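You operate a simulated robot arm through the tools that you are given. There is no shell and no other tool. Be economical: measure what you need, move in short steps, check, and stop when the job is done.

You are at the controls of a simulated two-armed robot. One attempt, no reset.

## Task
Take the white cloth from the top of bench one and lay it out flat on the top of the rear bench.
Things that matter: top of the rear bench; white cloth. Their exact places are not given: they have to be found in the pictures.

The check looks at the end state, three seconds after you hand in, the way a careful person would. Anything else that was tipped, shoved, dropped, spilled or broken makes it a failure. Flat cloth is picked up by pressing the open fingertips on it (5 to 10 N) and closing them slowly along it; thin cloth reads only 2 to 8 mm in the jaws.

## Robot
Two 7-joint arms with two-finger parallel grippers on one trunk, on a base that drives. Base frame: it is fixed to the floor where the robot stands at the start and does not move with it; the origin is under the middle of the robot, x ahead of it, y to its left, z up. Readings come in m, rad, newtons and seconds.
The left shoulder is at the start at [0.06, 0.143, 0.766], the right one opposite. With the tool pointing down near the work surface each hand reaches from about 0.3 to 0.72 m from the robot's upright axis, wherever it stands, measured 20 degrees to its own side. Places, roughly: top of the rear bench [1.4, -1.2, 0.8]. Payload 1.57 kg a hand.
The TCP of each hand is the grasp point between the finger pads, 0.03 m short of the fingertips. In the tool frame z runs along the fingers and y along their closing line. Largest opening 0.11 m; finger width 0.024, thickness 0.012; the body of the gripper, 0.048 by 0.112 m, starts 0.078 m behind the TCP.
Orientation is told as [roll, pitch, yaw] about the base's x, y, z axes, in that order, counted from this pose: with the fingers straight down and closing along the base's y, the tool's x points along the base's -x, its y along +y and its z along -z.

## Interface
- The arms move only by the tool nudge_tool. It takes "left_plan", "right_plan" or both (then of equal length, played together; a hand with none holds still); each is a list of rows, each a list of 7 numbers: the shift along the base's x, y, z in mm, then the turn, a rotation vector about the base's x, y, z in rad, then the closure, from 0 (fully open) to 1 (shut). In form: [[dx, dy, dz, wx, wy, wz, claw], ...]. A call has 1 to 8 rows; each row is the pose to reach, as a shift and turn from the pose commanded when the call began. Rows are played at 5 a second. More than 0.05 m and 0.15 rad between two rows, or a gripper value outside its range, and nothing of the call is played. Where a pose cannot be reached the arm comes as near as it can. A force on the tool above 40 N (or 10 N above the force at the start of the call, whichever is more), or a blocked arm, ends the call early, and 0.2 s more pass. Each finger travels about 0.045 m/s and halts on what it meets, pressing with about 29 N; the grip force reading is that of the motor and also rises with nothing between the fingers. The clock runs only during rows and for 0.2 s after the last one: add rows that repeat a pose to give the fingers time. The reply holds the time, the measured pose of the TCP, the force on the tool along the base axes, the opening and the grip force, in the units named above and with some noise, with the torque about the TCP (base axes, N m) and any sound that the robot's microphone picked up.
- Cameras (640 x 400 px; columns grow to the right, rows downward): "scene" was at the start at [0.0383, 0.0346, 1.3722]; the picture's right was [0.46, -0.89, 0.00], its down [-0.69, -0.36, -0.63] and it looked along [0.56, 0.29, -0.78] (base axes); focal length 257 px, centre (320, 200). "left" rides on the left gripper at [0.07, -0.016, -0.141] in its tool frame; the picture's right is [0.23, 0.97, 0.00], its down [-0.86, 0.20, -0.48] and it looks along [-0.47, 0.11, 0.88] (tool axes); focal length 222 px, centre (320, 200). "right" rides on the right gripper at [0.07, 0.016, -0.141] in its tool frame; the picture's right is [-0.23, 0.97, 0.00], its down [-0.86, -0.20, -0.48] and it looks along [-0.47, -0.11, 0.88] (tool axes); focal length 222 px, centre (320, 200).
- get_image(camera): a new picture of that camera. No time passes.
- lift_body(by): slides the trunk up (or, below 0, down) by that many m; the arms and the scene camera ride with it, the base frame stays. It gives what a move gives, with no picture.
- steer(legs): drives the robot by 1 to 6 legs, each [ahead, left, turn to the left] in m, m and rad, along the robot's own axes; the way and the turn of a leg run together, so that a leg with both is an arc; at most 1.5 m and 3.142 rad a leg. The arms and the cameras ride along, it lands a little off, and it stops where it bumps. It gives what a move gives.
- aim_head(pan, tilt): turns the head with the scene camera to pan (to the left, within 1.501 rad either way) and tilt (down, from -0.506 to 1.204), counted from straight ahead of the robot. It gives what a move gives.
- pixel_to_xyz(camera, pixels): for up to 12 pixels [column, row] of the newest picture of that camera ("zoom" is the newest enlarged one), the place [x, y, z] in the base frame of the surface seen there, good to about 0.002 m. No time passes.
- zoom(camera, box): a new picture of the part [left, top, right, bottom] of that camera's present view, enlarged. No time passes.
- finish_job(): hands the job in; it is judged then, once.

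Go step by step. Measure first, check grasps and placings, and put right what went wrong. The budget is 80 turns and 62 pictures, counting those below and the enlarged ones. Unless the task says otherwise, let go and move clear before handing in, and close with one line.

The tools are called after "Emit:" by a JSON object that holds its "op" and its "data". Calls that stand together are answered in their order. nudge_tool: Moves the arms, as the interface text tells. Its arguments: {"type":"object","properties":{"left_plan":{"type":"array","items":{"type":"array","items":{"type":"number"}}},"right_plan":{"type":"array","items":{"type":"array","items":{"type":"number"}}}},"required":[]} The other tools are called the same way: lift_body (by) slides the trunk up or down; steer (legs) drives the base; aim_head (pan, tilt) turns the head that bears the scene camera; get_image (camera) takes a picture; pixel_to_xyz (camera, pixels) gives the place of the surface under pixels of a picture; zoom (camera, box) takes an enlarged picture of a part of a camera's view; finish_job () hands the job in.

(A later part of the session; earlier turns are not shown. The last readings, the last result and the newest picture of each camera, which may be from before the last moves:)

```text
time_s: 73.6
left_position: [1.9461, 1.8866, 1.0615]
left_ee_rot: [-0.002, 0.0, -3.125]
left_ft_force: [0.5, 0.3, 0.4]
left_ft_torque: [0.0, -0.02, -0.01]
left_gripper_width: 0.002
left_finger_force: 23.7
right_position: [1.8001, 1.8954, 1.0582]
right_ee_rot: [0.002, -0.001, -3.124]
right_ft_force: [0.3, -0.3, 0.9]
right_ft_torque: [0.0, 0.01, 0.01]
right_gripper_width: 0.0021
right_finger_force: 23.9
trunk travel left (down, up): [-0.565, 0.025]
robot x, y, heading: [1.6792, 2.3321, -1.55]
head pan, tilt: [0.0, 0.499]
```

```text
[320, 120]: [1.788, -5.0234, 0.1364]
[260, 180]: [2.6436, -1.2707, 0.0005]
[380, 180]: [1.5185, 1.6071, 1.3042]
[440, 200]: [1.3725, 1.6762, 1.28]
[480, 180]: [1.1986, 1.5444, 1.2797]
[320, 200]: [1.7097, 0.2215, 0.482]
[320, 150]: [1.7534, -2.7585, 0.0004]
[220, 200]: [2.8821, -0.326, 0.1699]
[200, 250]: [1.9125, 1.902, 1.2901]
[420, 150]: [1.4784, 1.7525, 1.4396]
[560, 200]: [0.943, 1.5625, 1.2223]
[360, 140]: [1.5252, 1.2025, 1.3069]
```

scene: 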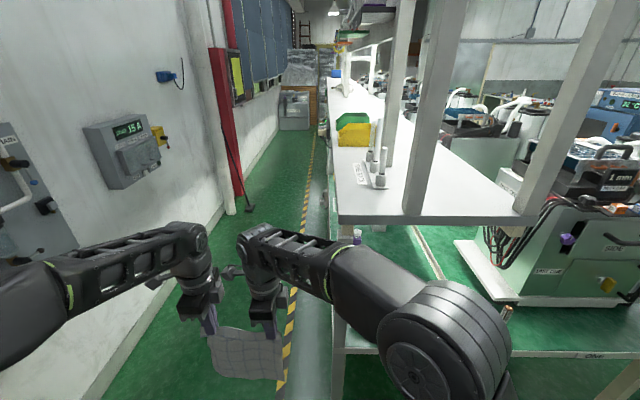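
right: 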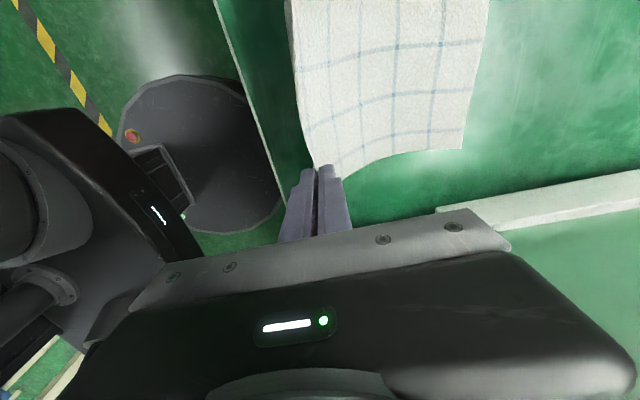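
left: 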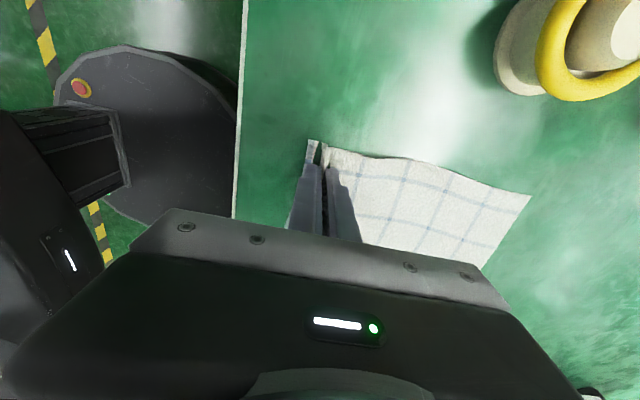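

A shelf at z≈1.28 hangs over the rear bench (x 1.2–1.6); the corridor runs between x≈1.65 and the wall. I check how wide my elbows are before entering.

Emit:
{"op": "aim_head", "data": {"pan": 0.6, "tilt": 0.8}}

Emit:
{"op": "pixel_to_xyz", "data": {"camera": "scene", "pixels": [[480, 320], [508, 360], [440, 290], [380, 320], [395, 280]]}}

Emit:
{"op": "get_image", "data": {"camera": "scene"}}

Emit:
{"op": "pixel_to_xyz", "data": {"camera": "scene", "pixels": [[150, 250], [100, 250], [60, 230], [230, 120], [120, 80], [90, 130], [330, 100], [60, 60]]}}

```text
time_s: 74.6
left_position: [1.9457, 1.8876, 1.0598]
left_ee_rot: [-0.003, -0.001, -3.125]
left_ft_force: [0.5, 0.1, 0.2]
left_ft_torque: [-0.01, -0.01, 0.0]
left_gripper_width: 0.0018
left_finger_force: 24.2
right_position: [1.8004, 1.8949, 1.0596]
right_ee_rot: [0.001, 0.001, -3.124]
right_ft_force: [-0.2, -1.1, -0.1]
right_ft_torque: [-0.02, 0.02, 0.0]
right_gripper_width: 0.0021
right_finger_force: 23.9
trunk travel left (down, up): [-0.565, 0.025]
robot x, y, heading: [1.6807, 2.3401, -1.552]
head pan, tilt: [0.6, 0.799]
```

```text
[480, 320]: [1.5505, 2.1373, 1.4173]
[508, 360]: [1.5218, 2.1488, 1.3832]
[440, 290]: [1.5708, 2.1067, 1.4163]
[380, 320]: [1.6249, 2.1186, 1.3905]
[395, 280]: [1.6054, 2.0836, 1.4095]
```

```text
32 pictures are left
```

scene: 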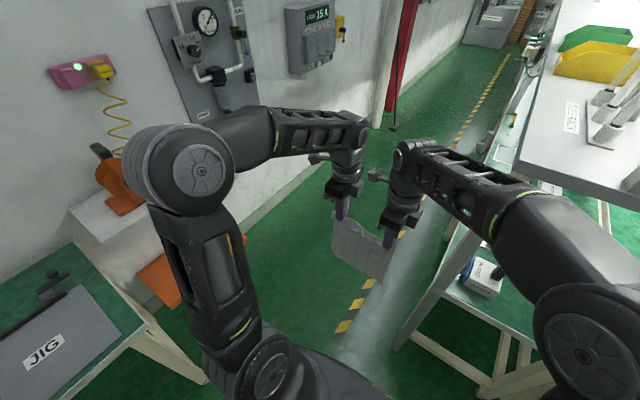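

```text
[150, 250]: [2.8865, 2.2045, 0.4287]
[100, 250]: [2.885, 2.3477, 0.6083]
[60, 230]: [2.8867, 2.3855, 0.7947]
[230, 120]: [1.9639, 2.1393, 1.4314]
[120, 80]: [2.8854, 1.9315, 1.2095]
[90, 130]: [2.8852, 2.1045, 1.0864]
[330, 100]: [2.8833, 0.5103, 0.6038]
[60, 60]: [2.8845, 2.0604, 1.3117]
```

Elbow half-width is about 0.4 m, so a line at x≈2.15 is clear on both sides. I drive diagonally in and then down the corridor part way and look.

Emit:
{"op": "steer", "data": {"legs": [[0.3, 0.47, -0.02], [1.5, 0, 0]]}}

Emit:
{"op": "aim_head", "data": {"pan": -0.4, "tilt": 0.5}}

Emit:
{"op": "get_image", "data": {"camera": "scene"}}

Emit:
{"op": "pixel_to_xyz", "data": {"camera": "scene", "pixels": [[320, 120], [260, 180], [380, 180], [440, 200], [480, 180], [320, 200], [320, 150], [400, 240], [360, 220], [420, 150], [560, 200], [260, 140]]}}

```text
time_s: 84.8
left_position: [2.4151, 0.0941, 1.0616]
left_ee_rot: [-0.002, 0.0, -3.139]
left_ft_force: [1.3, 0.8, -0.4]
left_ft_torque: [0.0, -0.03, 0.03]
left_gripper_width: 0.0021
left_finger_force: 24.2
right_position: [2.2685, 0.1031, 1.0595]
right_ee_rot: [0.0, 0.0, -3.14]
right_ft_force: [-1.1, 0.9, -0.8]
right_ft_torque: [0.04, 0.0, 0.04]
right_gripper_width: 0.0023
right_finger_force: 23.6
trunk travel left (down, up): [-0.565, 0.025]
robot x, y, heading: [2.1537, 0.5501, -1.574]
head pan, tilt: [0.6, 0.799]
```

```text
time_s: 86.1
left_position: [2.4161, 0.0928, 1.0609]
left_ee_rot: [-0.002, 0.001, -3.14]
left_ft_force: [-0.1, -1.0, 0.6]
left_ft_torque: [0.01, 0.0, 0.0]
left_gripper_width: 0.0021
left_finger_force: 24.4
right_position: [2.2709, 0.1038, 1.0587]
right_ee_rot: [0.002, 0.0, -3.14]
right_ft_force: [0.1, 0.1, -0.4]
right_ft_torque: [0.01, 0.0, 0.0]
right_gripper_width: 0.0022
right_finger_force: 24.1
trunk travel left (down, up): [-0.565, 0.025]
robot x, y, heading: [2.1594, 0.547, -1.571]
head pan, tilt: [-0.4, 0.499]
```

```text
31 pictures are left
```

scene: 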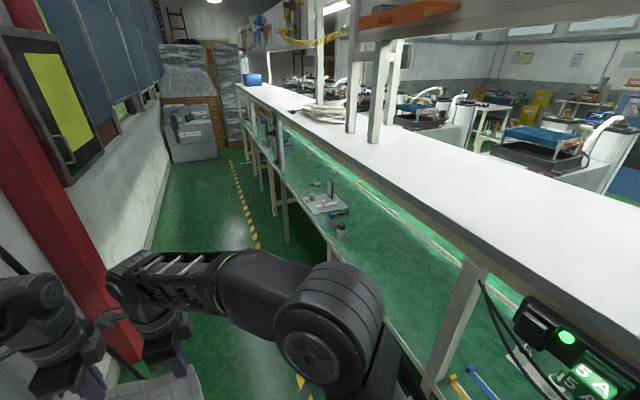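

```text
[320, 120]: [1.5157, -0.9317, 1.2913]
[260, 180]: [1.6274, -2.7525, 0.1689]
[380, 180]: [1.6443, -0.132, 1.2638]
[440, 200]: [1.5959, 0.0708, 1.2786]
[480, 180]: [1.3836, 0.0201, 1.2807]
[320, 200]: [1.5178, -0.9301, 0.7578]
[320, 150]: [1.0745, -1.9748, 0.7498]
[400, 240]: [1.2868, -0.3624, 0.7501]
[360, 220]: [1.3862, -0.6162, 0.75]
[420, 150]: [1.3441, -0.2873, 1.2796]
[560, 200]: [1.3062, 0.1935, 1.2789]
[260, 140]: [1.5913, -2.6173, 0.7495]
```

The bench under the shelf is at z 0.75 and is clear between y≈0.1 and a jig at about y −0.9 (325,205). I drive further and look at the stretch around y −1.2.

Emit:
{"op": "steer", "data": {"legs": [[1.35, 0.13, 0]]}}

Emit:
{"op": "aim_head", "data": {"pan": -1.2, "tilt": 0.75}}

Emit:
{"op": "get_image", "data": {"camera": "scene"}}

Emit:
{"op": "pixel_to_xyz", "data": {"camera": "scene", "pixels": [[320, 120], [260, 180], [380, 180], [440, 200], [480, 180], [320, 200], [320, 250], [400, 240], [360, 220], [320, 280], [240, 240], [400, 280]]}}

```text
time_s: 93.0
left_position: [2.5464, -1.2894, 1.0608]
left_ee_rot: [-0.001, 0.0, -3.141]
left_ft_force: [0.3, -1.2, -0.2]
left_ft_torque: [0.02, 0.0, 0.04]
left_gripper_width: 0.0017
left_finger_force: 23.6
right_position: [2.4027, -1.2792, 1.0584]
right_ee_rot: [0.001, 0.0, -3.141]
right_ft_force: [0.7, -0.8, 0.1]
right_ft_torque: [-0.03, -0.01, 0.0]
right_gripper_width: 0.0019
right_finger_force: 23.0
trunk travel left (down, up): [-0.565, 0.025]
robot x, y, heading: [2.2882, -0.8347, -1.573]
head pan, tilt: [-0.4, 0.499]
```

```text
time_s: 94.1
left_position: [2.5456, -1.289, 1.0607]
left_ee_rot: [-0.001, 0.001, -3.141]
left_ft_force: [0.6, 0.0, 0.9]
left_ft_torque: [0.0, -0.01, 0.02]
left_gripper_width: 0.0019
left_finger_force: 23.4
right_position: [2.4015, -1.2785, 1.0599]
right_ee_rot: [0.001, 0.0, -3.142]
right_ft_force: [-0.5, -0.2, -0.7]
right_ft_torque: [0.01, -0.01, 0.03]
right_gripper_width: 0.0019
right_finger_force: 23.4
trunk travel left (down, up): [-0.565, 0.025]
robot x, y, heading: [2.2868, -0.8322, -1.572]
head pan, tilt: [-1.201, 0.75]
```

```text
30 pictures are left
```

scene: 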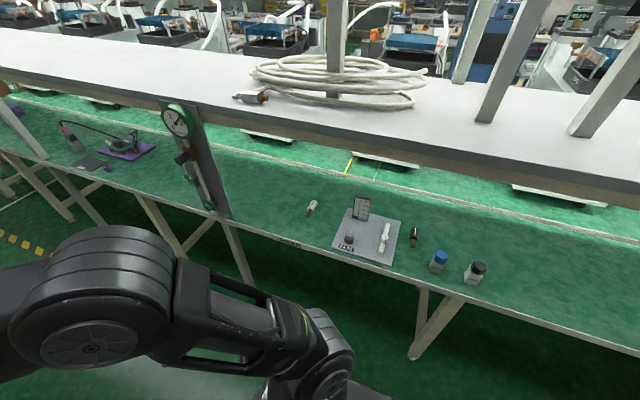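

```text
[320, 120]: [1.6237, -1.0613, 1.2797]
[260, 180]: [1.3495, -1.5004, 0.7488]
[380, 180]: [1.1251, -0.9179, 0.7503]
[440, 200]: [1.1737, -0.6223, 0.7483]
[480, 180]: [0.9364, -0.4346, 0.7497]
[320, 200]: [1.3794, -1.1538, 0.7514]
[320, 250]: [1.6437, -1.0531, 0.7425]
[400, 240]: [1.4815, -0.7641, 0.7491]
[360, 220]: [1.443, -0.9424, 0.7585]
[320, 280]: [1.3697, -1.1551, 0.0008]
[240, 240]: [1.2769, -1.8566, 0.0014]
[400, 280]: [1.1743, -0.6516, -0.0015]
```

I see the bench edge at x 1.645, small items between columns 305–485, a post at (200,170) and a label at (285,240). I zoom and measure these.

Emit:
{"op": "zoom", "data": {"camera": "scene", "box": [150, 100, 550, 350]}}

Emit:
{"op": "pixel_to_xyz", "data": {"camera": "scene", "pixels": [[311, 208], [285, 240], [218, 212], [195, 110], [412, 240], [438, 262], [475, 275], [348, 240], [330, 185], [275, 185], [600, 330], [130, 190]]}}

```text
1.60 times, centred on (350, 225) of scene
```

zoom: 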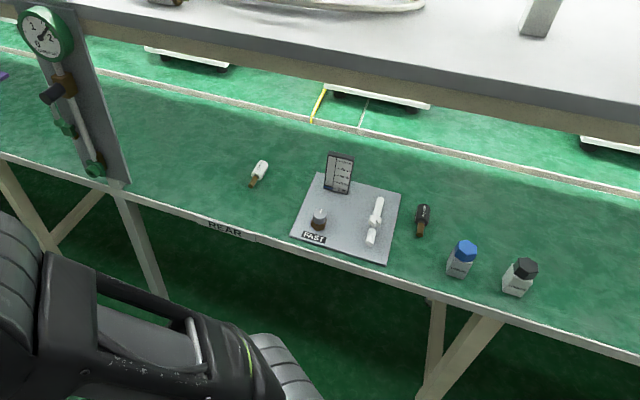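

```text
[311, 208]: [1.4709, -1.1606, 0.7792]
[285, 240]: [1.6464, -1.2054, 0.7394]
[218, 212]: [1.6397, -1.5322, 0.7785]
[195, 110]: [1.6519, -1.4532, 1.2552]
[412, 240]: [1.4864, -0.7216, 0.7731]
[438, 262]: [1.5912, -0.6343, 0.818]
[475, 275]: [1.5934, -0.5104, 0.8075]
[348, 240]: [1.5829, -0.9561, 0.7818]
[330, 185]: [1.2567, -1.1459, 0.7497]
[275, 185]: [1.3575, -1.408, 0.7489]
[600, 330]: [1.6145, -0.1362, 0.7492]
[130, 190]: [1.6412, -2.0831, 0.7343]
```

The label reads REAR and the rear bench is one long top (x 1.08–1.645). The stretch around y −0.2 is the widest clear one, between the bottles (y −0.5) and the post at y≈0.2. I back up there and turn to face it.

Emit:
{"op": "steer", "data": {"legs": [[-0.64, 0.02, 0], [0, 0, -1.57]]}}

Emit:
{"op": "aim_head", "data": {"pan": 0.0, "tilt": 0.85}}

Emit:
{"op": "get_image", "data": {"camera": "scene"}}

```text
time_s: 101.5
left_position: [1.848, -0.4695, 1.0609]
left_ee_rot: [-0.002, 0.0, 1.566]
left_ft_force: [0.5, 0.6, 0.1]
left_ft_torque: [0.04, -0.02, 0.02]
left_gripper_width: 0.0018
left_finger_force: 23.3
right_position: [1.8601, -0.3241, 1.0594]
right_ee_rot: [0.0, 0.001, 1.566]
right_ft_force: [1.3, -0.9, -0.5]
right_ft_torque: [-0.03, -0.02, 0.04]
right_gripper_width: 0.0022
right_finger_force: 23.7
trunk travel left (down, up): [-0.565, 0.025]
robot x, y, heading: [2.3029, -0.2107, 3.133]
head pan, tilt: [-1.201, 0.75]
```

```text
time_s: 102.8
left_position: [1.8482, -0.4702, 1.0609]
left_ee_rot: [-0.001, -0.001, 1.566]
left_ft_force: [-0.4, 0.4, 0.1]
left_ft_torque: [-0.03, 0.02, 0.01]
left_gripper_width: 0.002
left_finger_force: 23.7
right_position: [1.8603, -0.3254, 1.0582]
right_ee_rot: [0.0, 0.0, 1.566]
right_ft_force: [-0.4, -0.1, 0.5]
right_ft_torque: [-0.02, 0.01, -0.01]
right_gripper_width: 0.002
right_finger_force: 23.8
trunk travel left (down, up): [-0.565, 0.025]
robot x, y, heading: [2.3084, -0.2127, 3.13]
head pan, tilt: [0.0, 0.85]
```

```text
28 pictures are left
```

scene: 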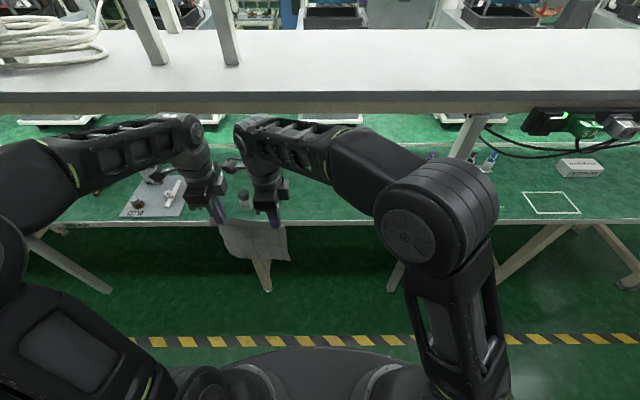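

Facing the bench; a clear stretch lies ahead, and there's an outlined rectangle farther right at (550,203). I measure what bounds the free stretch.

Emit:
{"op": "pixel_to_xyz", "data": {"camera": "scene", "pixels": [[524, 193], [562, 193], [578, 213], [532, 214], [462, 140], [487, 160], [320, 205], [320, 110], [245, 195], [300, 218], [465, 160], [330, 150]]}}

Emit:
{"op": "pixel_to_xyz", "data": {"camera": "scene", "pixels": [[190, 125], [240, 125], [375, 150], [160, 120], [250, 120], [330, 135], [490, 190], [430, 165]]}}

Emit:
{"op": "zoom", "data": {"camera": "scene", "box": [200, 90, 640, 260]}}

```text
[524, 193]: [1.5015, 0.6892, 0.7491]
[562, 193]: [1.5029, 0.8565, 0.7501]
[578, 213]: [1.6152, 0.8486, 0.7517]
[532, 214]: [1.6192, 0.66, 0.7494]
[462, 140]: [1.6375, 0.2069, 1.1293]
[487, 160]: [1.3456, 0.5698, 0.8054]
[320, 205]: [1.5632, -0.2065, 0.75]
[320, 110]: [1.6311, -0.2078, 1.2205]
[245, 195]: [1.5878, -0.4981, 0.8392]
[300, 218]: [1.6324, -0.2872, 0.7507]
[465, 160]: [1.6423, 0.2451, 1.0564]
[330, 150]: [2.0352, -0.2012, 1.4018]
```

```text
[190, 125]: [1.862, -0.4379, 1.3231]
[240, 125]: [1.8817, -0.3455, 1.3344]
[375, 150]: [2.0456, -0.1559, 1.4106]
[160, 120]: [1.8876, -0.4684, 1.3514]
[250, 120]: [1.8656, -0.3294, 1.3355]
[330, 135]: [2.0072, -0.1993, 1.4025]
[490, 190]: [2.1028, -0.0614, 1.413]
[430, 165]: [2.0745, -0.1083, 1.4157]
```

```text
1.45 times, centred on (420, 175) of scene
```

zoom: 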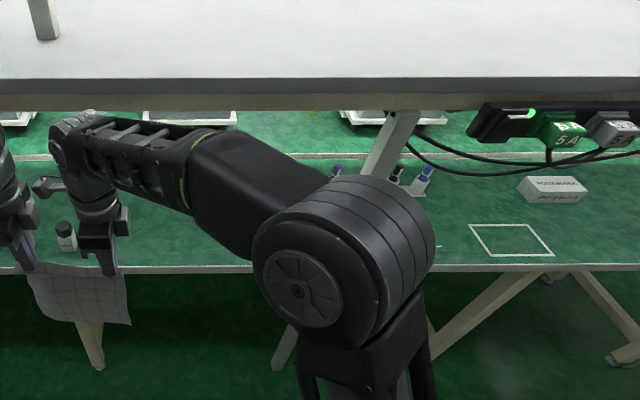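

Shelf underside is ~1.20 and with the hand down the wrist tops out 0.275 above the TCP, so at TCP z≈0.81 it fits under. I center the hands on y≈−0.21 first.

Emit:
{"op": "nudge_tool", "data": {"left_plan": [[5, 38, 0, 0, 0, 0, 1], [10, 76, 0, 0, 0, 0, 1], [12, 114, 0, 0, 0, 0, 1], [12, 152, 0, 0, 0, 0, 1], [12, 185, 0, 0, 0, 0, 1], [12, 185, 0, 0, 0, 0, 1]], "right_plan": [[0, 38, 0, 0, 0, 0, 1], [0, 76, 1, 0, 0, 0, 1], [0, 114, 2, 0, 0, 0, 1], [0, 152, 2, 0, 0, 0, 1], [0, 185, 2, 0, 0, 0, 1], [0, 185, 2, 0, 0, 0, 1]]}}

Emit:
{"op": "lift_body", "data": {"by": -0.24}}

Emit:
{"op": "get_image", "data": {"camera": "scene"}}

```text
time_s: 104.2
left_position: [1.8602, -0.286, 1.0611]
left_ee_rot: [-0.003, 0.0, 1.566]
left_ft_force: [0.9, 1.7, 0.4]
left_ft_torque: [0.04, 0.01, 0.02]
left_gripper_width: 0.0022
left_finger_force: 23.4
right_position: [1.8625, -0.1386, 1.0608]
right_ee_rot: [0.001, -0.001, 1.566]
right_ft_force: [0.2, -0.5, -0.2]
right_ft_torque: [0.0, -0.01, 0.04]
right_gripper_width: 0.0017
right_finger_force: 23.3
trunk travel left (down, up): [-0.565, 0.025]
robot x, y, heading: [2.3055, -0.2176, 3.139]
head pan, tilt: [0.0, 0.85]
```

```text
time_s: 106.8
left_position: [1.8605, -0.2851, 0.8209]
left_ee_rot: [0.0, 0.0, 1.564]
left_ft_force: [-0.1, 0.5, 0.0]
left_ft_torque: [0.07, 0.0, 0.02]
left_gripper_width: 0.002
left_finger_force: 23.1
right_position: [1.8627, -0.1372, 0.8217]
right_ee_rot: [0.001, 0.001, 1.567]
right_ft_force: [0.2, -1.1, -0.8]
right_ft_torque: [-0.02, 0.0, 0.02]
right_gripper_width: 0.0017
right_finger_force: 23.9
trunk travel left (down, up): [-0.325, 0.265]
robot x, y, heading: [2.3046, -0.2105, 3.137]
head pan, tilt: [0.0, 0.85]
```

```text
26 pictures are left
```

scene: 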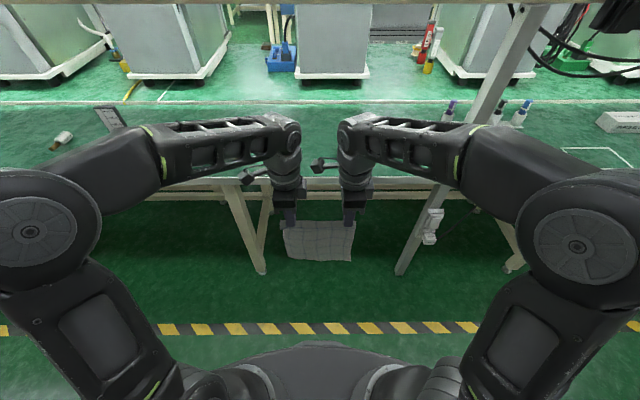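

The cloth hangs neatly in front of the bench. I shift 6 cm left to keep away from the post and drive ahead until the hands are over the bench edge.

Emit:
{"op": "steer", "data": {"legs": [[0.0, 0.06, 0], [0.22, 0, 0]]}}

Emit:
{"op": "aim_head", "data": {"pan": 0.0, "tilt": 1.0}}

Emit:
{"op": "get_image", "data": {"camera": "scene"}}

Emit:
{"op": "pixel_to_xyz", "data": {"camera": "scene", "pixels": [[530, 200], [480, 150], [430, 140], [90, 200], [320, 220], [560, 60], [440, 100]]}}

```text
time_s: 109.0
left_position: [1.6353, -0.3445, 0.8212]
left_ee_rot: [0.0, 0.0, 1.567]
left_ft_force: [0.1, 1.3, 0.2]
left_ft_torque: [0.11, -0.02, 0.03]
left_gripper_width: 0.0019
left_finger_force: 23.5
right_position: [1.6383, -0.1974, 0.8221]
right_ee_rot: [0.0, 0.0, 1.565]
right_ft_force: [0.2, -1.2, -0.5]
right_ft_torque: [-0.04, 0.0, 0.06]
right_gripper_width: 0.0019
right_finger_force: 23.7
trunk travel left (down, up): [-0.325, 0.265]
robot x, y, heading: [2.078, -0.2668, 3.133]
head pan, tilt: [0.0, 0.85]
```

```text
time_s: 109.7
left_position: [1.6359, -0.3439, 0.8217]
left_ee_rot: [-0.002, -0.001, 1.566]
left_ft_force: [-0.1, 1.2, -0.2]
left_ft_torque: [0.03, 0.0, 0.0]
left_gripper_width: 0.0018
left_finger_force: 23.1
right_position: [1.6389, -0.1978, 0.8199]
right_ee_rot: [-0.001, 0.001, 1.567]
right_ft_force: [-0.4, -1.0, -0.4]
right_ft_torque: [-0.03, -0.04, 0.05]
right_gripper_width: 0.0018
right_finger_force: 23.9
trunk travel left (down, up): [-0.325, 0.265]
robot x, y, heading: [2.0799, -0.272, 3.139]
head pan, tilt: [0.0, 1.0]
```

```text
25 pictures are left
```

scene: 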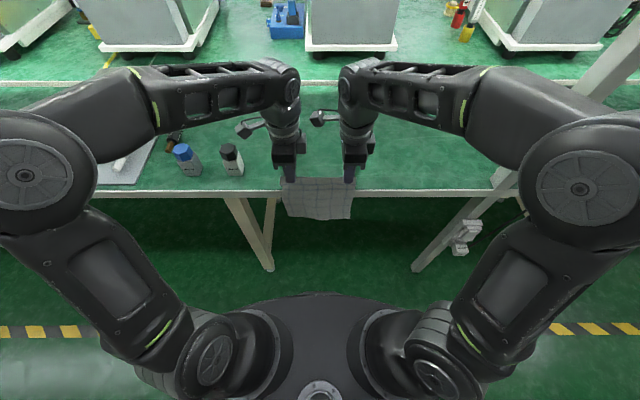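

```text
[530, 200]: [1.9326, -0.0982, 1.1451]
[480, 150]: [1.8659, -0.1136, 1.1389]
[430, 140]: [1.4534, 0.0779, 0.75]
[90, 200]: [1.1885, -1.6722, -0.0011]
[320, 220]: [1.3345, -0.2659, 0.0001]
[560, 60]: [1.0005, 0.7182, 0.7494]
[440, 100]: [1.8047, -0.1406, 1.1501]
```

The cloth drapes over the bench edge, elbow tops are at z 1.15 under the shelf. Now I pull the cloth onto the bench by moving both hands forward (−x).

Emit:
{"op": "nudge_tool", "data": {"left_plan": [[-30, 0, 0, 0, 0, 0, 1], [-60, 0, -5, 0, 0, 0, 1], [-90, 0, -10, 0, 0, 0, 1], [-120, 0, -15, 0, 0, 0, 1], [-150, 0, -15, 0, 0, 0, 1], [-150, 0, -15, 0, 0, 0, 1]], "right_plan": [[-30, 0, 0, 0, 0, 0, 1], [-60, 0, -5, 0, 0, 0, 1], [-90, 0, -10, 0, 0, 0, 1], [-120, 0, -15, 0, 0, 0, 1], [-150, 0, -15, 0, 0, 0, 1], [-150, 0, -15, 0, 0, 0, 1]]}}

Emit:
{"op": "get_image", "data": {"camera": "scene"}}

```text
time_s: 111.1
left_position: [1.4851, -0.3434, 0.8037]
left_ee_rot: [-0.002, 0.0, 1.565]
left_ft_force: [0.7, 2.3, -0.5]
left_ft_torque: [0.05, 0.0, 0.0]
left_gripper_width: 0.002
left_finger_force: 23.7
right_position: [1.4913, -0.1973, 0.805]
right_ee_rot: [0.001, 0.0, 1.565]
right_ft_force: [-0.2, -1.2, 0.3]
right_ft_torque: [-0.02, -0.02, 0.0]
right_gripper_width: 0.0015
right_finger_force: 23.4
trunk travel left (down, up): [-0.325, 0.265]
robot x, y, heading: [2.0804, -0.2731, 3.141]
head pan, tilt: [0.0, 1.0]
```

```text
24 pictures are left
```

scene: 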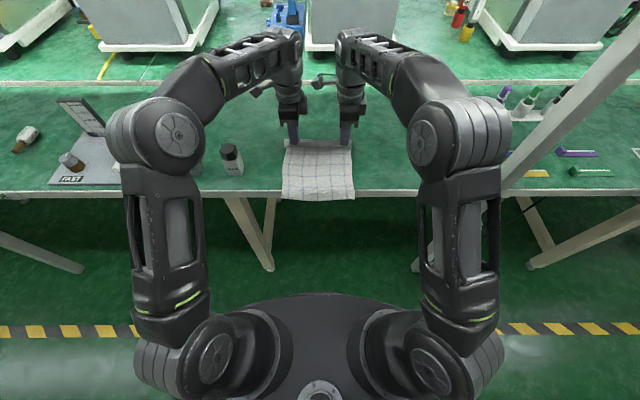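

The cloth trails flat over the edge; its free end still overhangs slightly. I pull another 90 mm, 50 by the base and 40 by the arms.

Emit:
{"op": "steer", "data": {"legs": [[0.05, 0, 0]]}}

Emit:
{"op": "nudge_tool", "data": {"left_plan": [[-15, 0, -4, 0, 0, 0, 1], [-30, 0, -8, 0, 0, 0, 1], [-45, 0, -12, 0, 0, 0, 1], [-45, 0, -16, 0, 0, 0, 1]], "right_plan": [[-15, 0, -4, 0, 0, 0, 1], [-30, 0, -8, 0, 0, 0, 1], [-48, 0, -12, 0, 0, 0, 1], [-48, 0, -16, 0, 0, 0, 1]]}}

Emit:
{"op": "zoom", "data": {"camera": "scene", "box": [200, 20, 440, 220]}}

Emit:
{"op": "get_image", "data": {"camera": "right"}}

```text
time_s: 112.0
left_position: [1.4342, -0.345, 0.8048]
left_ee_rot: [-0.001, 0.0, 1.566]
left_ft_force: [0.1, 2.7, 0.4]
left_ft_torque: [0.08, 0.02, 0.0]
left_gripper_width: 0.002
left_finger_force: 23.2
right_position: [1.4383, -0.1966, 0.8051]
right_ee_rot: [0.0, 0.0, 1.567]
right_ft_force: [-0.1, -2.2, -0.3]
right_ft_torque: [-0.05, -0.01, 0.04]
right_gripper_width: 0.0018
right_finger_force: 23.6
trunk travel left (down, up): [-0.325, 0.265]
robot x, y, heading: [2.031, -0.2724, 3.133]
head pan, tilt: [0.0, 1.0]
```

```text
time_s: 113.0
left_position: [1.389, -0.3425, 0.789]
left_ee_rot: [0.001, 0.001, 1.563]
left_ft_force: [0.0, 1.0, 0.1]
left_ft_torque: [0.04, -0.02, 0.03]
left_gripper_width: 0.0019
left_finger_force: 23.7
left hand out of reach, approached as far as the arm can: row 3
right_position: [1.3929, -0.1959, 0.7897]
right_ee_rot: [-0.001, -0.001, 1.567]
right_ft_force: [-0.2, -0.6, 0.2]
right_ft_torque: [-0.01, -0.02, -0.02]
right_gripper_width: 0.0019
right_finger_force: 23.8
right hand out of reach, approached as far as the arm can: row 3
trunk travel left (down, up): [-0.325, 0.265]
robot x, y, heading: [2.0287, -0.2691, 3.138]
head pan, tilt: [0.0, 1.0]
```

```text
2.00 times, centred on (320, 120) of scene
```

zoom: 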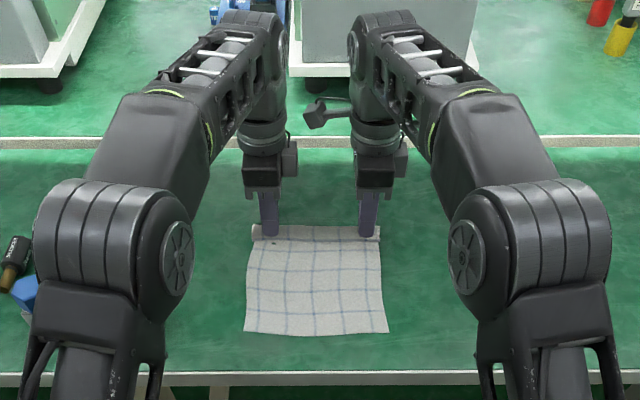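

```text
22 pictures are left
```

right: 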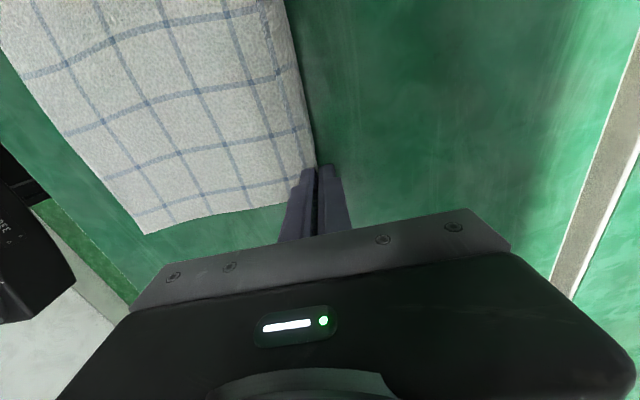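

The cloth lies flat with its free edge on the bench; only the gripped edge remains. I lower the last few mm, open slightly and lift away.

Emit:
{"op": "nudge_tool", "data": {"left_plan": [[0, 0, -5, 0, 0, 0, 1], [0, 0, -5, 0, 0, 0, 0.9], [0, 0, -5, 0, 0, 0, 0.75], [0, 0, -5, 0, 0, 0, 0.7], [0, 0, 15, 0, 0, 0, 0.7], [5, 0, 45, 0, 0, 0, 0.7], [20, 0, 70, 0, 0, 0, 0.7]], "right_plan": [[0, 0, -5, 0, 0, 0, 1], [0, 0, -5, 0, 0, 0, 0.9], [0, 0, -5, 0, 0, 0, 0.75], [0, 0, -5, 0, 0, 0, 0.7], [0, 0, 15, 0, 0, 0, 0.7], [5, 0, 45, 0, 0, 0, 0.7], [20, 0, 70, 0, 0, 0, 0.7]]}}

Emit:
{"op": "zoom", "data": {"camera": "scene", "box": [200, 20, 440, 220]}}

Emit:
{"op": "get_image", "data": {"camera": "right"}}

Emit:
{"op": "get_image", "data": {"camera": "left"}}

```text
time_s: 114.7
left_position: [1.3938, -0.3449, 0.7987]
left_ee_rot: [0.009, -0.001, 1.566]
left_ft_force: [0.2, -0.1, -0.2]
left_ft_torque: [0.01, 0.05, 0.01]
left_gripper_width: 0.0329
left_finger_force: 0.0
left hand out of reach, approached as far as the arm can: row 5, 6, 7
right_position: [1.43, -0.1816, 0.8477]
right_ee_rot: [0.032, -0.058, 1.589]
right_ft_force: [0.9, 0.4, 0.0]
right_ft_torque: [-0.01, 0.06, -0.02]
right_gripper_width: 0.0332
right_finger_force: 0.0
right hand out of reach, approached as far as the arm can: row 5, 6, 7
trunk travel left (down, up): [-0.325, 0.265]
robot x, y, heading: [2.0344, -0.2732, 3.134]
head pan, tilt: [0.0, 1.0]
```

```text
2.00 times, centred on (320, 120) of scene
```

zoom: 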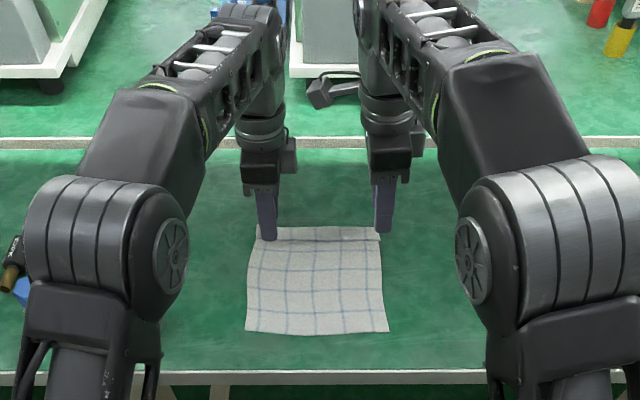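

```text
20 pictures are left
```

right: 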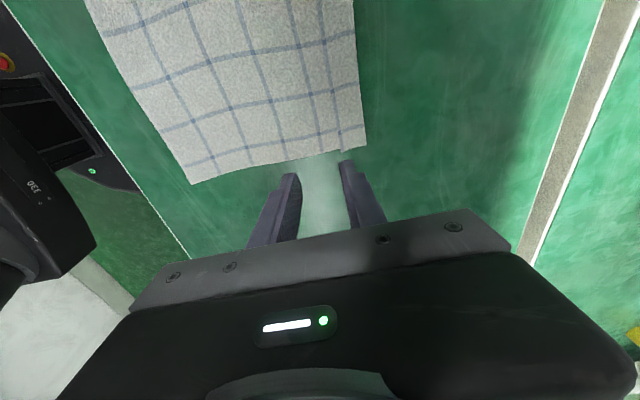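

```text
19 pictures are left
```

left: 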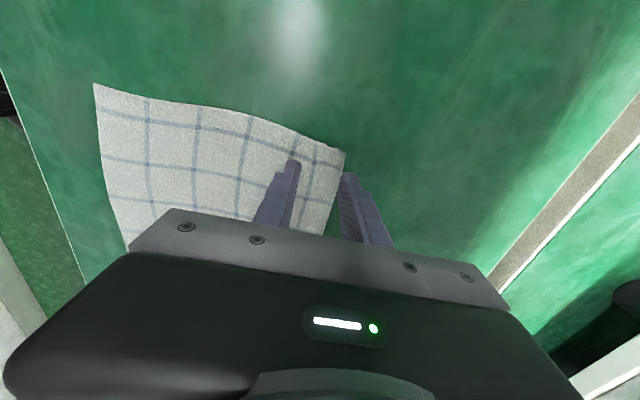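

Both hands let go and the cloth sprang flat, far edge included. The left hand is reach-limited low, so I draw both hands back and up a little.

Emit:
{"op": "nudge_tool", "data": {"left_plan": [[10, 0, 0, 0, 0, 0, 0.7], [30, 0, 5, 0, 0, 0, 0.7], [60, 0, 5, 0, 0, 0, 0.7], [90, 0, 5, 0, 0, 0, 0.7], [90, 0, 5, 0, 0, 0, 0.7]], "right_plan": [[10, 0, 0, 0, 0, 0, 0.7], [30, 0, 5, 0, 0, 0, 0.7], [60, 0, 5, 0, 0, 0, 0.7], [90, 0, 5, 0, 0, 0, 0.7], [90, 0, 5, 0, 0, 0, 0.7]]}}

Emit:
{"op": "steer", "data": {"legs": [[-0.25, 0, 0]]}}

Emit:
{"op": "get_image", "data": {"camera": "scene"}}

Emit:
{"op": "zoom", "data": {"camera": "scene", "box": [220, 40, 420, 180]}}

```text
time_s: 115.8
left_position: [1.4837, -0.3427, 0.7998]
left_ee_rot: [0.001, 0.0, 1.566]
left_ft_force: [0.4, -0.5, 0.4]
left_ft_torque: [0.03, 0.01, -0.03]
left_gripper_width: 0.0329
left_finger_force: 0.1
right_position: [1.516, -0.1808, 0.8514]
right_ee_rot: [0.03, -0.055, 1.588]
right_ft_force: [0.9, 0.2, 0.3]
right_ft_torque: [0.0, 0.01, 0.0]
right_gripper_width: 0.0327
right_finger_force: 0.1
trunk travel left (down, up): [-0.325, 0.265]
robot x, y, heading: [2.0314, -0.2738, 3.13]
head pan, tilt: [0.0, 1.0]
```

```text
time_s: 117.7
left_position: [1.7356, -0.3435, 0.8005]
left_ee_rot: [-0.002, -0.001, 1.562]
left_ft_force: [-0.1, 0.5, -0.1]
left_ft_torque: [-0.01, 0.01, -0.02]
left_gripper_width: 0.0328
left_finger_force: 0.1
right_position: [1.7683, -0.1813, 0.8514]
right_ee_rot: [0.03, -0.055, 1.586]
right_ft_force: [1.0, 1.0, -0.2]
right_ft_torque: [-0.02, -0.04, 0.05]
right_gripper_width: 0.0331
right_finger_force: 0.0
trunk travel left (down, up): [-0.325, 0.265]
robot x, y, heading: [2.2825, -0.2732, 3.132]
head pan, tilt: [0.0, 1.0]
```

```text
18 pictures are left
```

scene: 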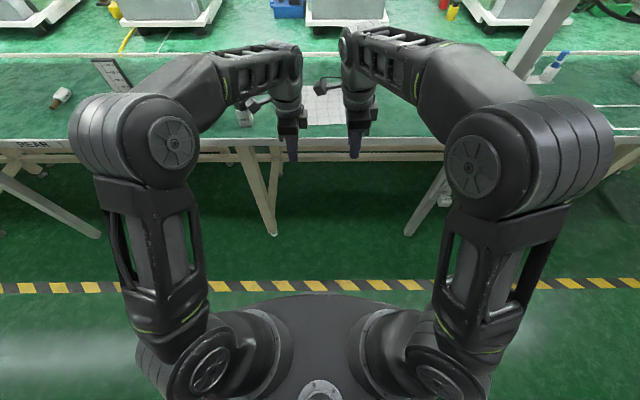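

```text
2.86 times, centred on (320, 110) of scene
```

zoom: 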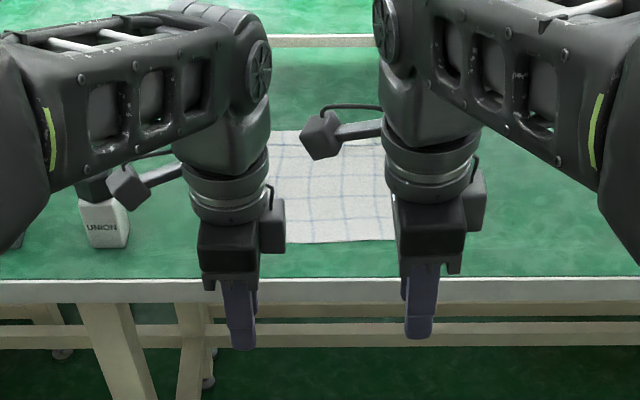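

Arms hide part of the cloth. I spread the hands apart in front of the bench to view it whole.

Emit:
{"op": "nudge_tool", "data": {"left_plan": [[30, 0, 0, 0, 0, 0, 0.7], [50, -40, 0, 0, 0, 0, 0.7], [50, -80, 0, 0, 0, 0, 0.7], [50, -110, 0, 0, 0, 0, 0.7]], "right_plan": [[30, 0, 0, 0, 0, 0, 0.7], [40, 40, 0, 0, 0, 0, 0.7], [40, 80, 0, 0, 0, 0, 0.7], [40, 110, 0, 0, 0, 0, 0.7]]}}

Emit:
{"op": "zoom", "data": {"camera": "scene", "box": [220, 40, 420, 180]}}

Emit:
{"op": "pixel_to_xyz", "data": {"camera": "zoom", "pixels": [[283, 138], [385, 140], [395, 235], [285, 240], [330, 140], [300, 145], [360, 145], [330, 190], [375, 150], [340, 230]]}}

```text
time_s: 118.7
left_position: [1.7892, -0.4534, 0.8015]
left_ee_rot: [-0.001, -0.001, 1.562]
left_ft_force: [-0.4, 0.4, 0.4]
left_ft_torque: [-0.02, 0.01, 0.04]
left_gripper_width: 0.0332
left_finger_force: 0.1
right_position: [1.8074, -0.0722, 0.852]
right_ee_rot: [0.029, -0.056, 1.586]
right_ft_force: [1.5, 0.2, -0.7]
right_ft_torque: [0.01, -0.01, -0.01]
right_gripper_width: 0.0327
right_finger_force: 0.1
trunk travel left (down, up): [-0.325, 0.265]
robot x, y, heading: [2.284, -0.2724, 3.134]
head pan, tilt: [0.0, 1.0]
```

```text
2.86 times, centred on (320, 110) of scene
```

zoom: 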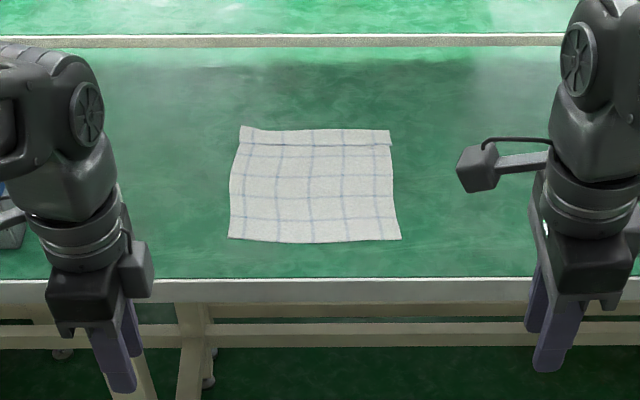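

```text
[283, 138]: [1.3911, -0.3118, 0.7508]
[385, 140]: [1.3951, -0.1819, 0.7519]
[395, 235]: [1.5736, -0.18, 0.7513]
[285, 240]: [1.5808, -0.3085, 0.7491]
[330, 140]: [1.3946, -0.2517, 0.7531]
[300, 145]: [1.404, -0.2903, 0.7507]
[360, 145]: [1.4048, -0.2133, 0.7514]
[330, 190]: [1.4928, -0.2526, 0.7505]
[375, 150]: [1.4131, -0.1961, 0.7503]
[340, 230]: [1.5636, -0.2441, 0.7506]
```

The cloth is flat, but at zoom row ~143 there is a pleat near the far edge (length now 0.205 vs 0.235). I look closer at it before smoothing it out.

Emit:
{"op": "zoom", "data": {"camera": "scene", "box": [285, 78, 365, 130]}}

Emit:
{"op": "pixel_to_xyz", "data": {"camera": "zoom", "pixels": [[80, 50], [80, 75], [80, 95], [80, 115], [80, 130], [80, 150], [440, 55], [440, 80], [440, 100], [440, 115], [260, 70], [260, 100]]}}

```text
7.69 times, centred on (325, 104) of scene
```

zoom: 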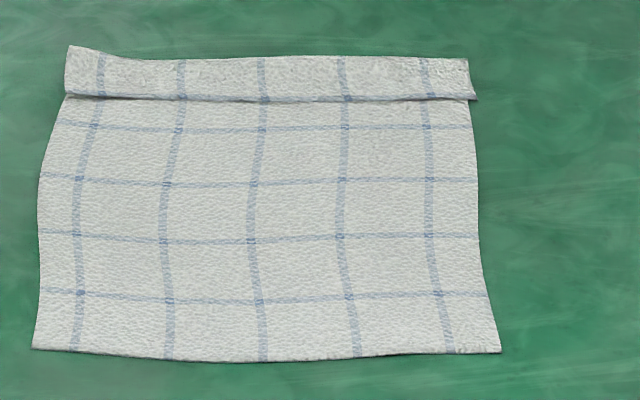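

```text
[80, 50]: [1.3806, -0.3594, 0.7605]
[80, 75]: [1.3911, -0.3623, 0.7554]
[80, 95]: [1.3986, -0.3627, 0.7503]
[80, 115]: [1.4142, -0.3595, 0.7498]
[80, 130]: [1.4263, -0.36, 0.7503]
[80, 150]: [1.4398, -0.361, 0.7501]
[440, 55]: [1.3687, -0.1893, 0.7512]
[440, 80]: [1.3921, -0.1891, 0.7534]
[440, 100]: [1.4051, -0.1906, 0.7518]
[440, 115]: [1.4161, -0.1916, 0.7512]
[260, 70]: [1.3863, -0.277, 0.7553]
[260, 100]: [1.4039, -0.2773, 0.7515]
```

A strip along the far edge (x 1.37–1.40) is doubled. I raise the left hand clear of the bottles, drive in again and look at it with a hand camera to see how it is folded.

Emit:
{"op": "nudge_tool", "data": {"left_plan": [[0, 15, 15, 0, 0, 0, 0.7], [0, 35, 30, 0, 0, 0, 0.7], [0, 60, 50, 0, 0, 0, 0.7], [0, 60, 50, 0, 0, 0, 0.7]], "right_plan": [[0, 0, 0, -0.03, 0.055, 0, 0.7], [0, 0, 0, -0.03, 0.055, -0.02, 0.7], [0, 0, 0, -0.03, 0.055, -0.02, 0.7], [0, 0, 0, -0.03, 0.055, -0.02, 0.7]]}}

Emit:
{"op": "steer", "data": {"legs": [[0.25, 0, 0]]}}

Emit:
{"op": "nudge_tool", "data": {"right_plan": [[-30, 0, 0, 0, 0, 0, 0.7], [-60, 0, 0, 0, 0, 0, 0.7], [-90, 0, 0, 0, 0, 0, 0.7], [-90, 0, 0, 0, 0, 0, 0.7]]}}

Emit:
{"op": "get_image", "data": {"camera": "right"}}

```text
time_s: 119.7
left_position: [1.7838, -0.3952, 0.8488]
left_ee_rot: [-0.001, 0.001, 1.564]
left_ft_force: [-0.4, 0.9, -0.1]
left_ft_torque: [-0.01, -0.02, -0.01]
left_gripper_width: 0.0332
left_finger_force: 0.0
right_position: [1.8084, -0.0711, 0.8521]
right_ee_rot: [0.086, -0.027, 1.564]
right_ft_force: [0.8, -0.3, 0.5]
right_ft_torque: [0.01, -0.02, -0.02]
right_gripper_width: 0.0327
right_finger_force: 0.0
trunk travel left (down, up): [-0.325, 0.265]
robot x, y, heading: [2.2854, -0.2729, 3.132]
head pan, tilt: [0.0, 1.0]
```

```text
time_s: 121.5
left_position: [1.5432, -0.3951, 0.8481]
left_ee_rot: [-0.002, 0.001, 1.568]
left_ft_force: [0.3, 0.7, -0.8]
left_ft_torque: [0.0, -0.01, 0.0]
left_gripper_width: 0.0331
left_finger_force: 0.1
right_position: [1.5677, -0.0723, 0.8504]
right_ee_rot: [0.085, -0.026, 1.567]
right_ft_force: [0.5, 0.1, 0.6]
right_ft_torque: [-0.03, 0.0, 0.0]
right_gripper_width: 0.033
right_finger_force: 0.0
trunk travel left (down, up): [-0.325, 0.265]
robot x, y, heading: [2.0438, -0.2751, 3.138]
head pan, tilt: [0.0, 1.0]
```

```text
time_s: 122.5
left_position: [1.5439, -0.3949, 0.849]
left_ee_rot: [-0.001, 0.0, 1.569]
left_ft_force: [0.3, 0.8, -0.5]
left_ft_torque: [-0.04, 0.0, -0.03]
left_gripper_width: 0.033
left_finger_force: 0.0
right_position: [1.4785, -0.0724, 0.8538]
right_ee_rot: [0.082, -0.026, 1.569]
right_ft_force: [0.1, 0.2, -0.1]
right_ft_torque: [0.02, 0.02, 0.0]
right_gripper_width: 0.0329
right_finger_force: 0.0
trunk travel left (down, up): [-0.325, 0.265]
robot x, y, heading: [2.0423, -0.2725, 3.138]
head pan, tilt: [0.0, 1.0]
```

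```text
14 pictures are left
```

right: 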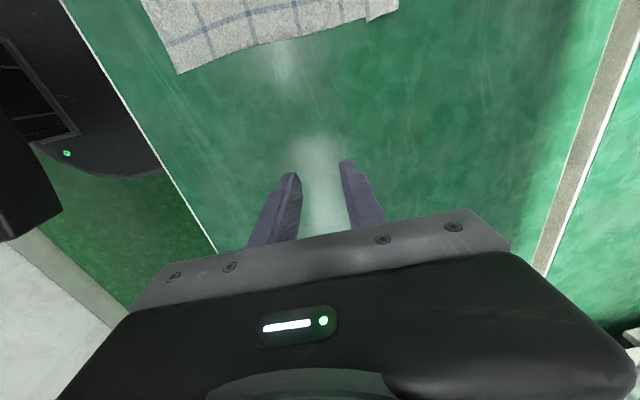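

The camera sees only the near side corner. I level the right hand and move it 60 mm toward the cloth for a close view of the strip.

Emit:
{"op": "nudge_tool", "data": {"right_plan": [[-5, -30, 0, -0.026, -0.083, 0, 0.7], [-20, -65, 0, -0.026, -0.083, 0, 0.7], [-20, -65, 0, -0.026, -0.083, 0, 0.7]]}}

Emit:
{"op": "zoom", "data": {"camera": "right", "box": [220, 0, 460, 150]}}

```text
time_s: 123.2
left_position: [1.5439, -0.3954, 0.8487]
left_ee_rot: [-0.003, 0.0, 1.568]
left_ft_force: [1.1, 0.1, -0.4]
left_ft_torque: [0.01, 0.01, 0.0]
left_gripper_width: 0.0329
left_finger_force: 0.2
right_position: [1.4563, -0.1366, 0.8527]
right_ee_rot: [0.001, 0.001, 1.567]
right_ft_force: [0.1, 0.5, -0.4]
right_ft_torque: [-0.01, 0.0, -0.04]
right_gripper_width: 0.0328
right_finger_force: 0.1
trunk travel left (down, up): [-0.325, 0.265]
robot x, y, heading: [2.0444, -0.2707, 3.139]
head pan, tilt: [0.0, 1.0]
```

```text
2.67 times, centred on (340, 75) of right
```

zoom: 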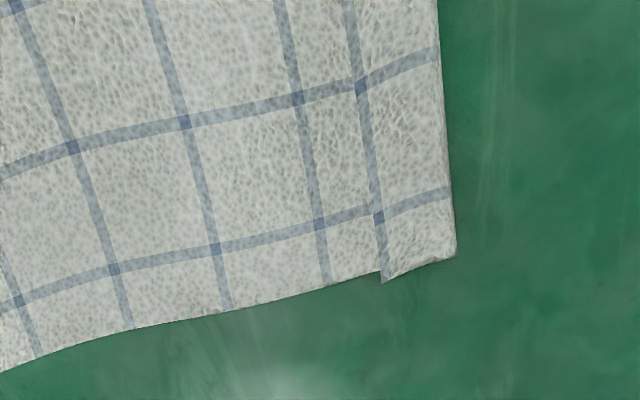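

The close view shows a Z-pleat: a ~12 mm tuck (crossing line at zoom (360,85)) with the far margin (about 30 mm) lying beyond it. I'll pull it out by pressing closed fingertips on the far margin and dragging −x; first drive in 5 cm for reach.

Emit:
{"op": "steer", "data": {"legs": [[0.055, 0, 0]]}}

Emit:
{"op": "nudge_tool", "data": {"left_plan": [[-30, 15, 0, 0, 0, 0, 0.9], [-60, 30, -10, 0, 0, 0, 1], [-90, 50, -20, 0, 0, 0, 1], [-115, 50, -40, 0, 0, 0, 1], [-115, 50, -40, 0, 0, 0, 1]], "right_plan": [[-10, -20, 0, 0, 0, 0, 0.9], [-15, -40, -10, 0, 0, 0, 1], [-20, -62, -20, 0, 0, 0, 1], [-27, -62, -43, 0, 0, 0, 1], [-27, -62, -43, 0, 0, 0, 1]]}}

Emit:
{"op": "zoom", "data": {"camera": "scene", "box": [200, 20, 440, 220]}}

```text
time_s: 124.2
left_position: [1.49, -0.3958, 0.8489]
left_ee_rot: [-0.003, 0.001, 1.569]
left_ft_force: [0.6, 0.9, 1.1]
left_ft_torque: [-0.03, 0.0, 0.01]
left_gripper_width: 0.0328
left_finger_force: 0.1
right_position: [1.4017, -0.1373, 0.8539]
right_ee_rot: [0.0, -0.001, 1.569]
right_ft_force: [0.0, -0.2, 0.1]
right_ft_torque: [-0.01, -0.05, 0.01]
right_gripper_width: 0.033
right_finger_force: 0.1
trunk travel left (down, up): [-0.325, 0.265]
robot x, y, heading: [1.9903, -0.2726, 3.135]
head pan, tilt: [0.0, 1.0]
```

```text
time_s: 125.4
left_position: [1.375, -0.3453, 0.8091]
left_ee_rot: [-0.001, -0.001, 1.567]
left_ft_force: [0.6, -0.8, -0.7]
left_ft_torque: [0.0, -0.01, 0.02]
left_gripper_width: 0.0
left_finger_force: 21.6
right_position: [1.3759, -0.1974, 0.8088]
right_ee_rot: [0.002, -0.001, 1.57]
right_ft_force: [1.0, -0.8, -0.9]
right_ft_torque: [0.0, 0.01, 0.03]
right_gripper_width: 0.0
right_finger_force: 21.8
right hand out of reach, approached as far as the arm can: row 1, 2, 3
trunk travel left (down, up): [-0.325, 0.265]
robot x, y, heading: [1.9921, -0.2725, 3.136]
head pan, tilt: [0.0, 1.0]
```

```text
2.00 times, centred on (320, 120) of scene
```

zoom: 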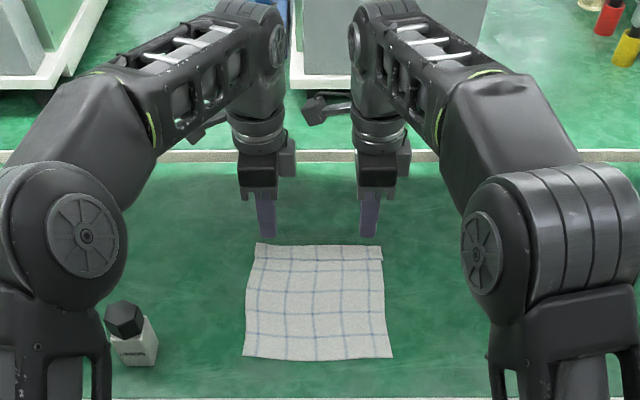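

Fingers are above the far margin at x≈1.375. I press lightly.

Emit:
{"op": "nudge_tool", "data": {"left_plan": [[0, 0, -15, 0, 0, 0, 1], [0, 0, -24, 0, 0, 0, 1], [0, 0, -28, 0, 0, 0, 1], [0, 0, -28, 0, 0, 0, 1]], "right_plan": [[0, 0, -15, 0, 0, 0, 1], [0, 0, -24, 0, 0, 0, 1], [0, 0, -28, 0, 0, 0, 1], [0, 0, -28, 0, 0, 0, 1]]}}

```text
time_s: 126.4
left_position: [1.3741, -0.3456, 0.7817]
left_ee_rot: [0.001, 0.0, 1.57]
left_ft_force: [0.2, -0.7, 5.3]
left_ft_torque: [-0.03, -0.03, -0.03]
left_gripper_width: 0.0
left_finger_force: 21.4
right_position: [1.3778, -0.1992, 0.7838]
right_ee_rot: [0.003, 0.0, 1.568]
right_ft_force: [-1.1, -0.6, 0.2]
right_ft_torque: [-0.04, -0.05, -0.01]
right_gripper_width: 0.0
right_finger_force: 21.5
trunk travel left (down, up): [-0.325, 0.265]
robot x, y, heading: [1.9914, -0.2704, 3.134]
head pan, tilt: [0.0, 1.0]
```

Left presses with 5 N, right is not quite down. I lower the right 2.5 mm more and drag both 28 mm away from me, then lift.

Emit:
{"op": "nudge_tool", "data": {"left_plan": [[0, 0, -0.2, 0, 0, 0, 1], [0, 0, -0.2, 0, 0, 0, 1], [-8, 0, -0.2, 0, 0, 0, 1], [-16, 0, -0.2, 0, 0, 0, 1], [-24, 0, -0.2, 0, 0, 0, 1], [-28, 0, -0.2, 0, 0, 0, 1], [-28, 0, 10, 0, 0, 0, 1], [-20, 0, 25, 0, 0, 0, 1]], "right_plan": [[0, 0, -1.5, 0, 0, 0, 1], [0, 0, -2.5, 0, 0, 0, 1], [-8, 0, -2.5, 0, 0, 0, 1], [-16, 0, -2.5, 0, 0, 0, 1], [-24, 0, -2.5, 0, 0, 0, 1], [-28, 0, -2.5, 0, 0, 0, 1], [-28, 0, 10, 0, 0, 0, 1], [-20, 0, 25, 0, 0, 0, 1]]}}

Emit:
{"op": "zoom", "data": {"camera": "scene", "box": [260, 120, 420, 220]}}

```text
time_s: 128.2
left_position: [1.3488, -0.3445, 0.787]
left_ee_rot: [0.0, 0.0, 1.567]
left_ft_force: [-0.5, -0.7, 0.5]
left_ft_torque: [0.04, -0.02, -0.04]
left_gripper_width: 0.0
left_finger_force: 21.3
left hand out of reach, approached as far as the arm can: row 7, 8
right_position: [1.35, -0.1991, 0.7869]
right_ee_rot: [0.003, -0.002, 1.57]
right_ft_force: [-0.3, 0.4, -0.1]
right_ft_torque: [0.02, -0.01, 0.04]
right_gripper_width: 0.0002
right_finger_force: 21.2
right hand out of reach, approached as far as the arm can: row 7, 8
trunk travel left (down, up): [-0.325, 0.265]
robot x, y, heading: [1.9924, -0.2697, 3.138]
head pan, tilt: [0.0, 1.0]
```

```text
4.00 times, centred on (340, 170) of scene
```

zoom: 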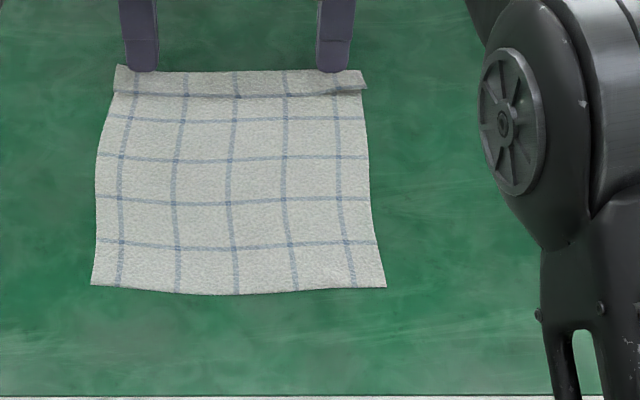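

The strip still shows (row ~97). I measure whether the margin slid out or the whole cloth moved.

Emit:
{"op": "pixel_to_xyz", "data": {"camera": "zoom", "pixels": [[240, 74], [240, 85], [240, 94], [240, 105], [240, 119], [240, 158], [240, 200], [240, 246], [240, 290], [120, 68], [360, 75], [360, 92]]}}

```text
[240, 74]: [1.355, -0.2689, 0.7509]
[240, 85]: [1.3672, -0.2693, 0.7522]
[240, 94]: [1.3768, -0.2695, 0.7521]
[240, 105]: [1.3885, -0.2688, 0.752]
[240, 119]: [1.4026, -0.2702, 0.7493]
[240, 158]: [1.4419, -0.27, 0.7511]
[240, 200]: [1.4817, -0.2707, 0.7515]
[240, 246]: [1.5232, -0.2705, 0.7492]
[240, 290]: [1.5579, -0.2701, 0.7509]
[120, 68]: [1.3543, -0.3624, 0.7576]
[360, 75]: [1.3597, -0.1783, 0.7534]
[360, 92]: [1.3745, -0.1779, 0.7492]
```

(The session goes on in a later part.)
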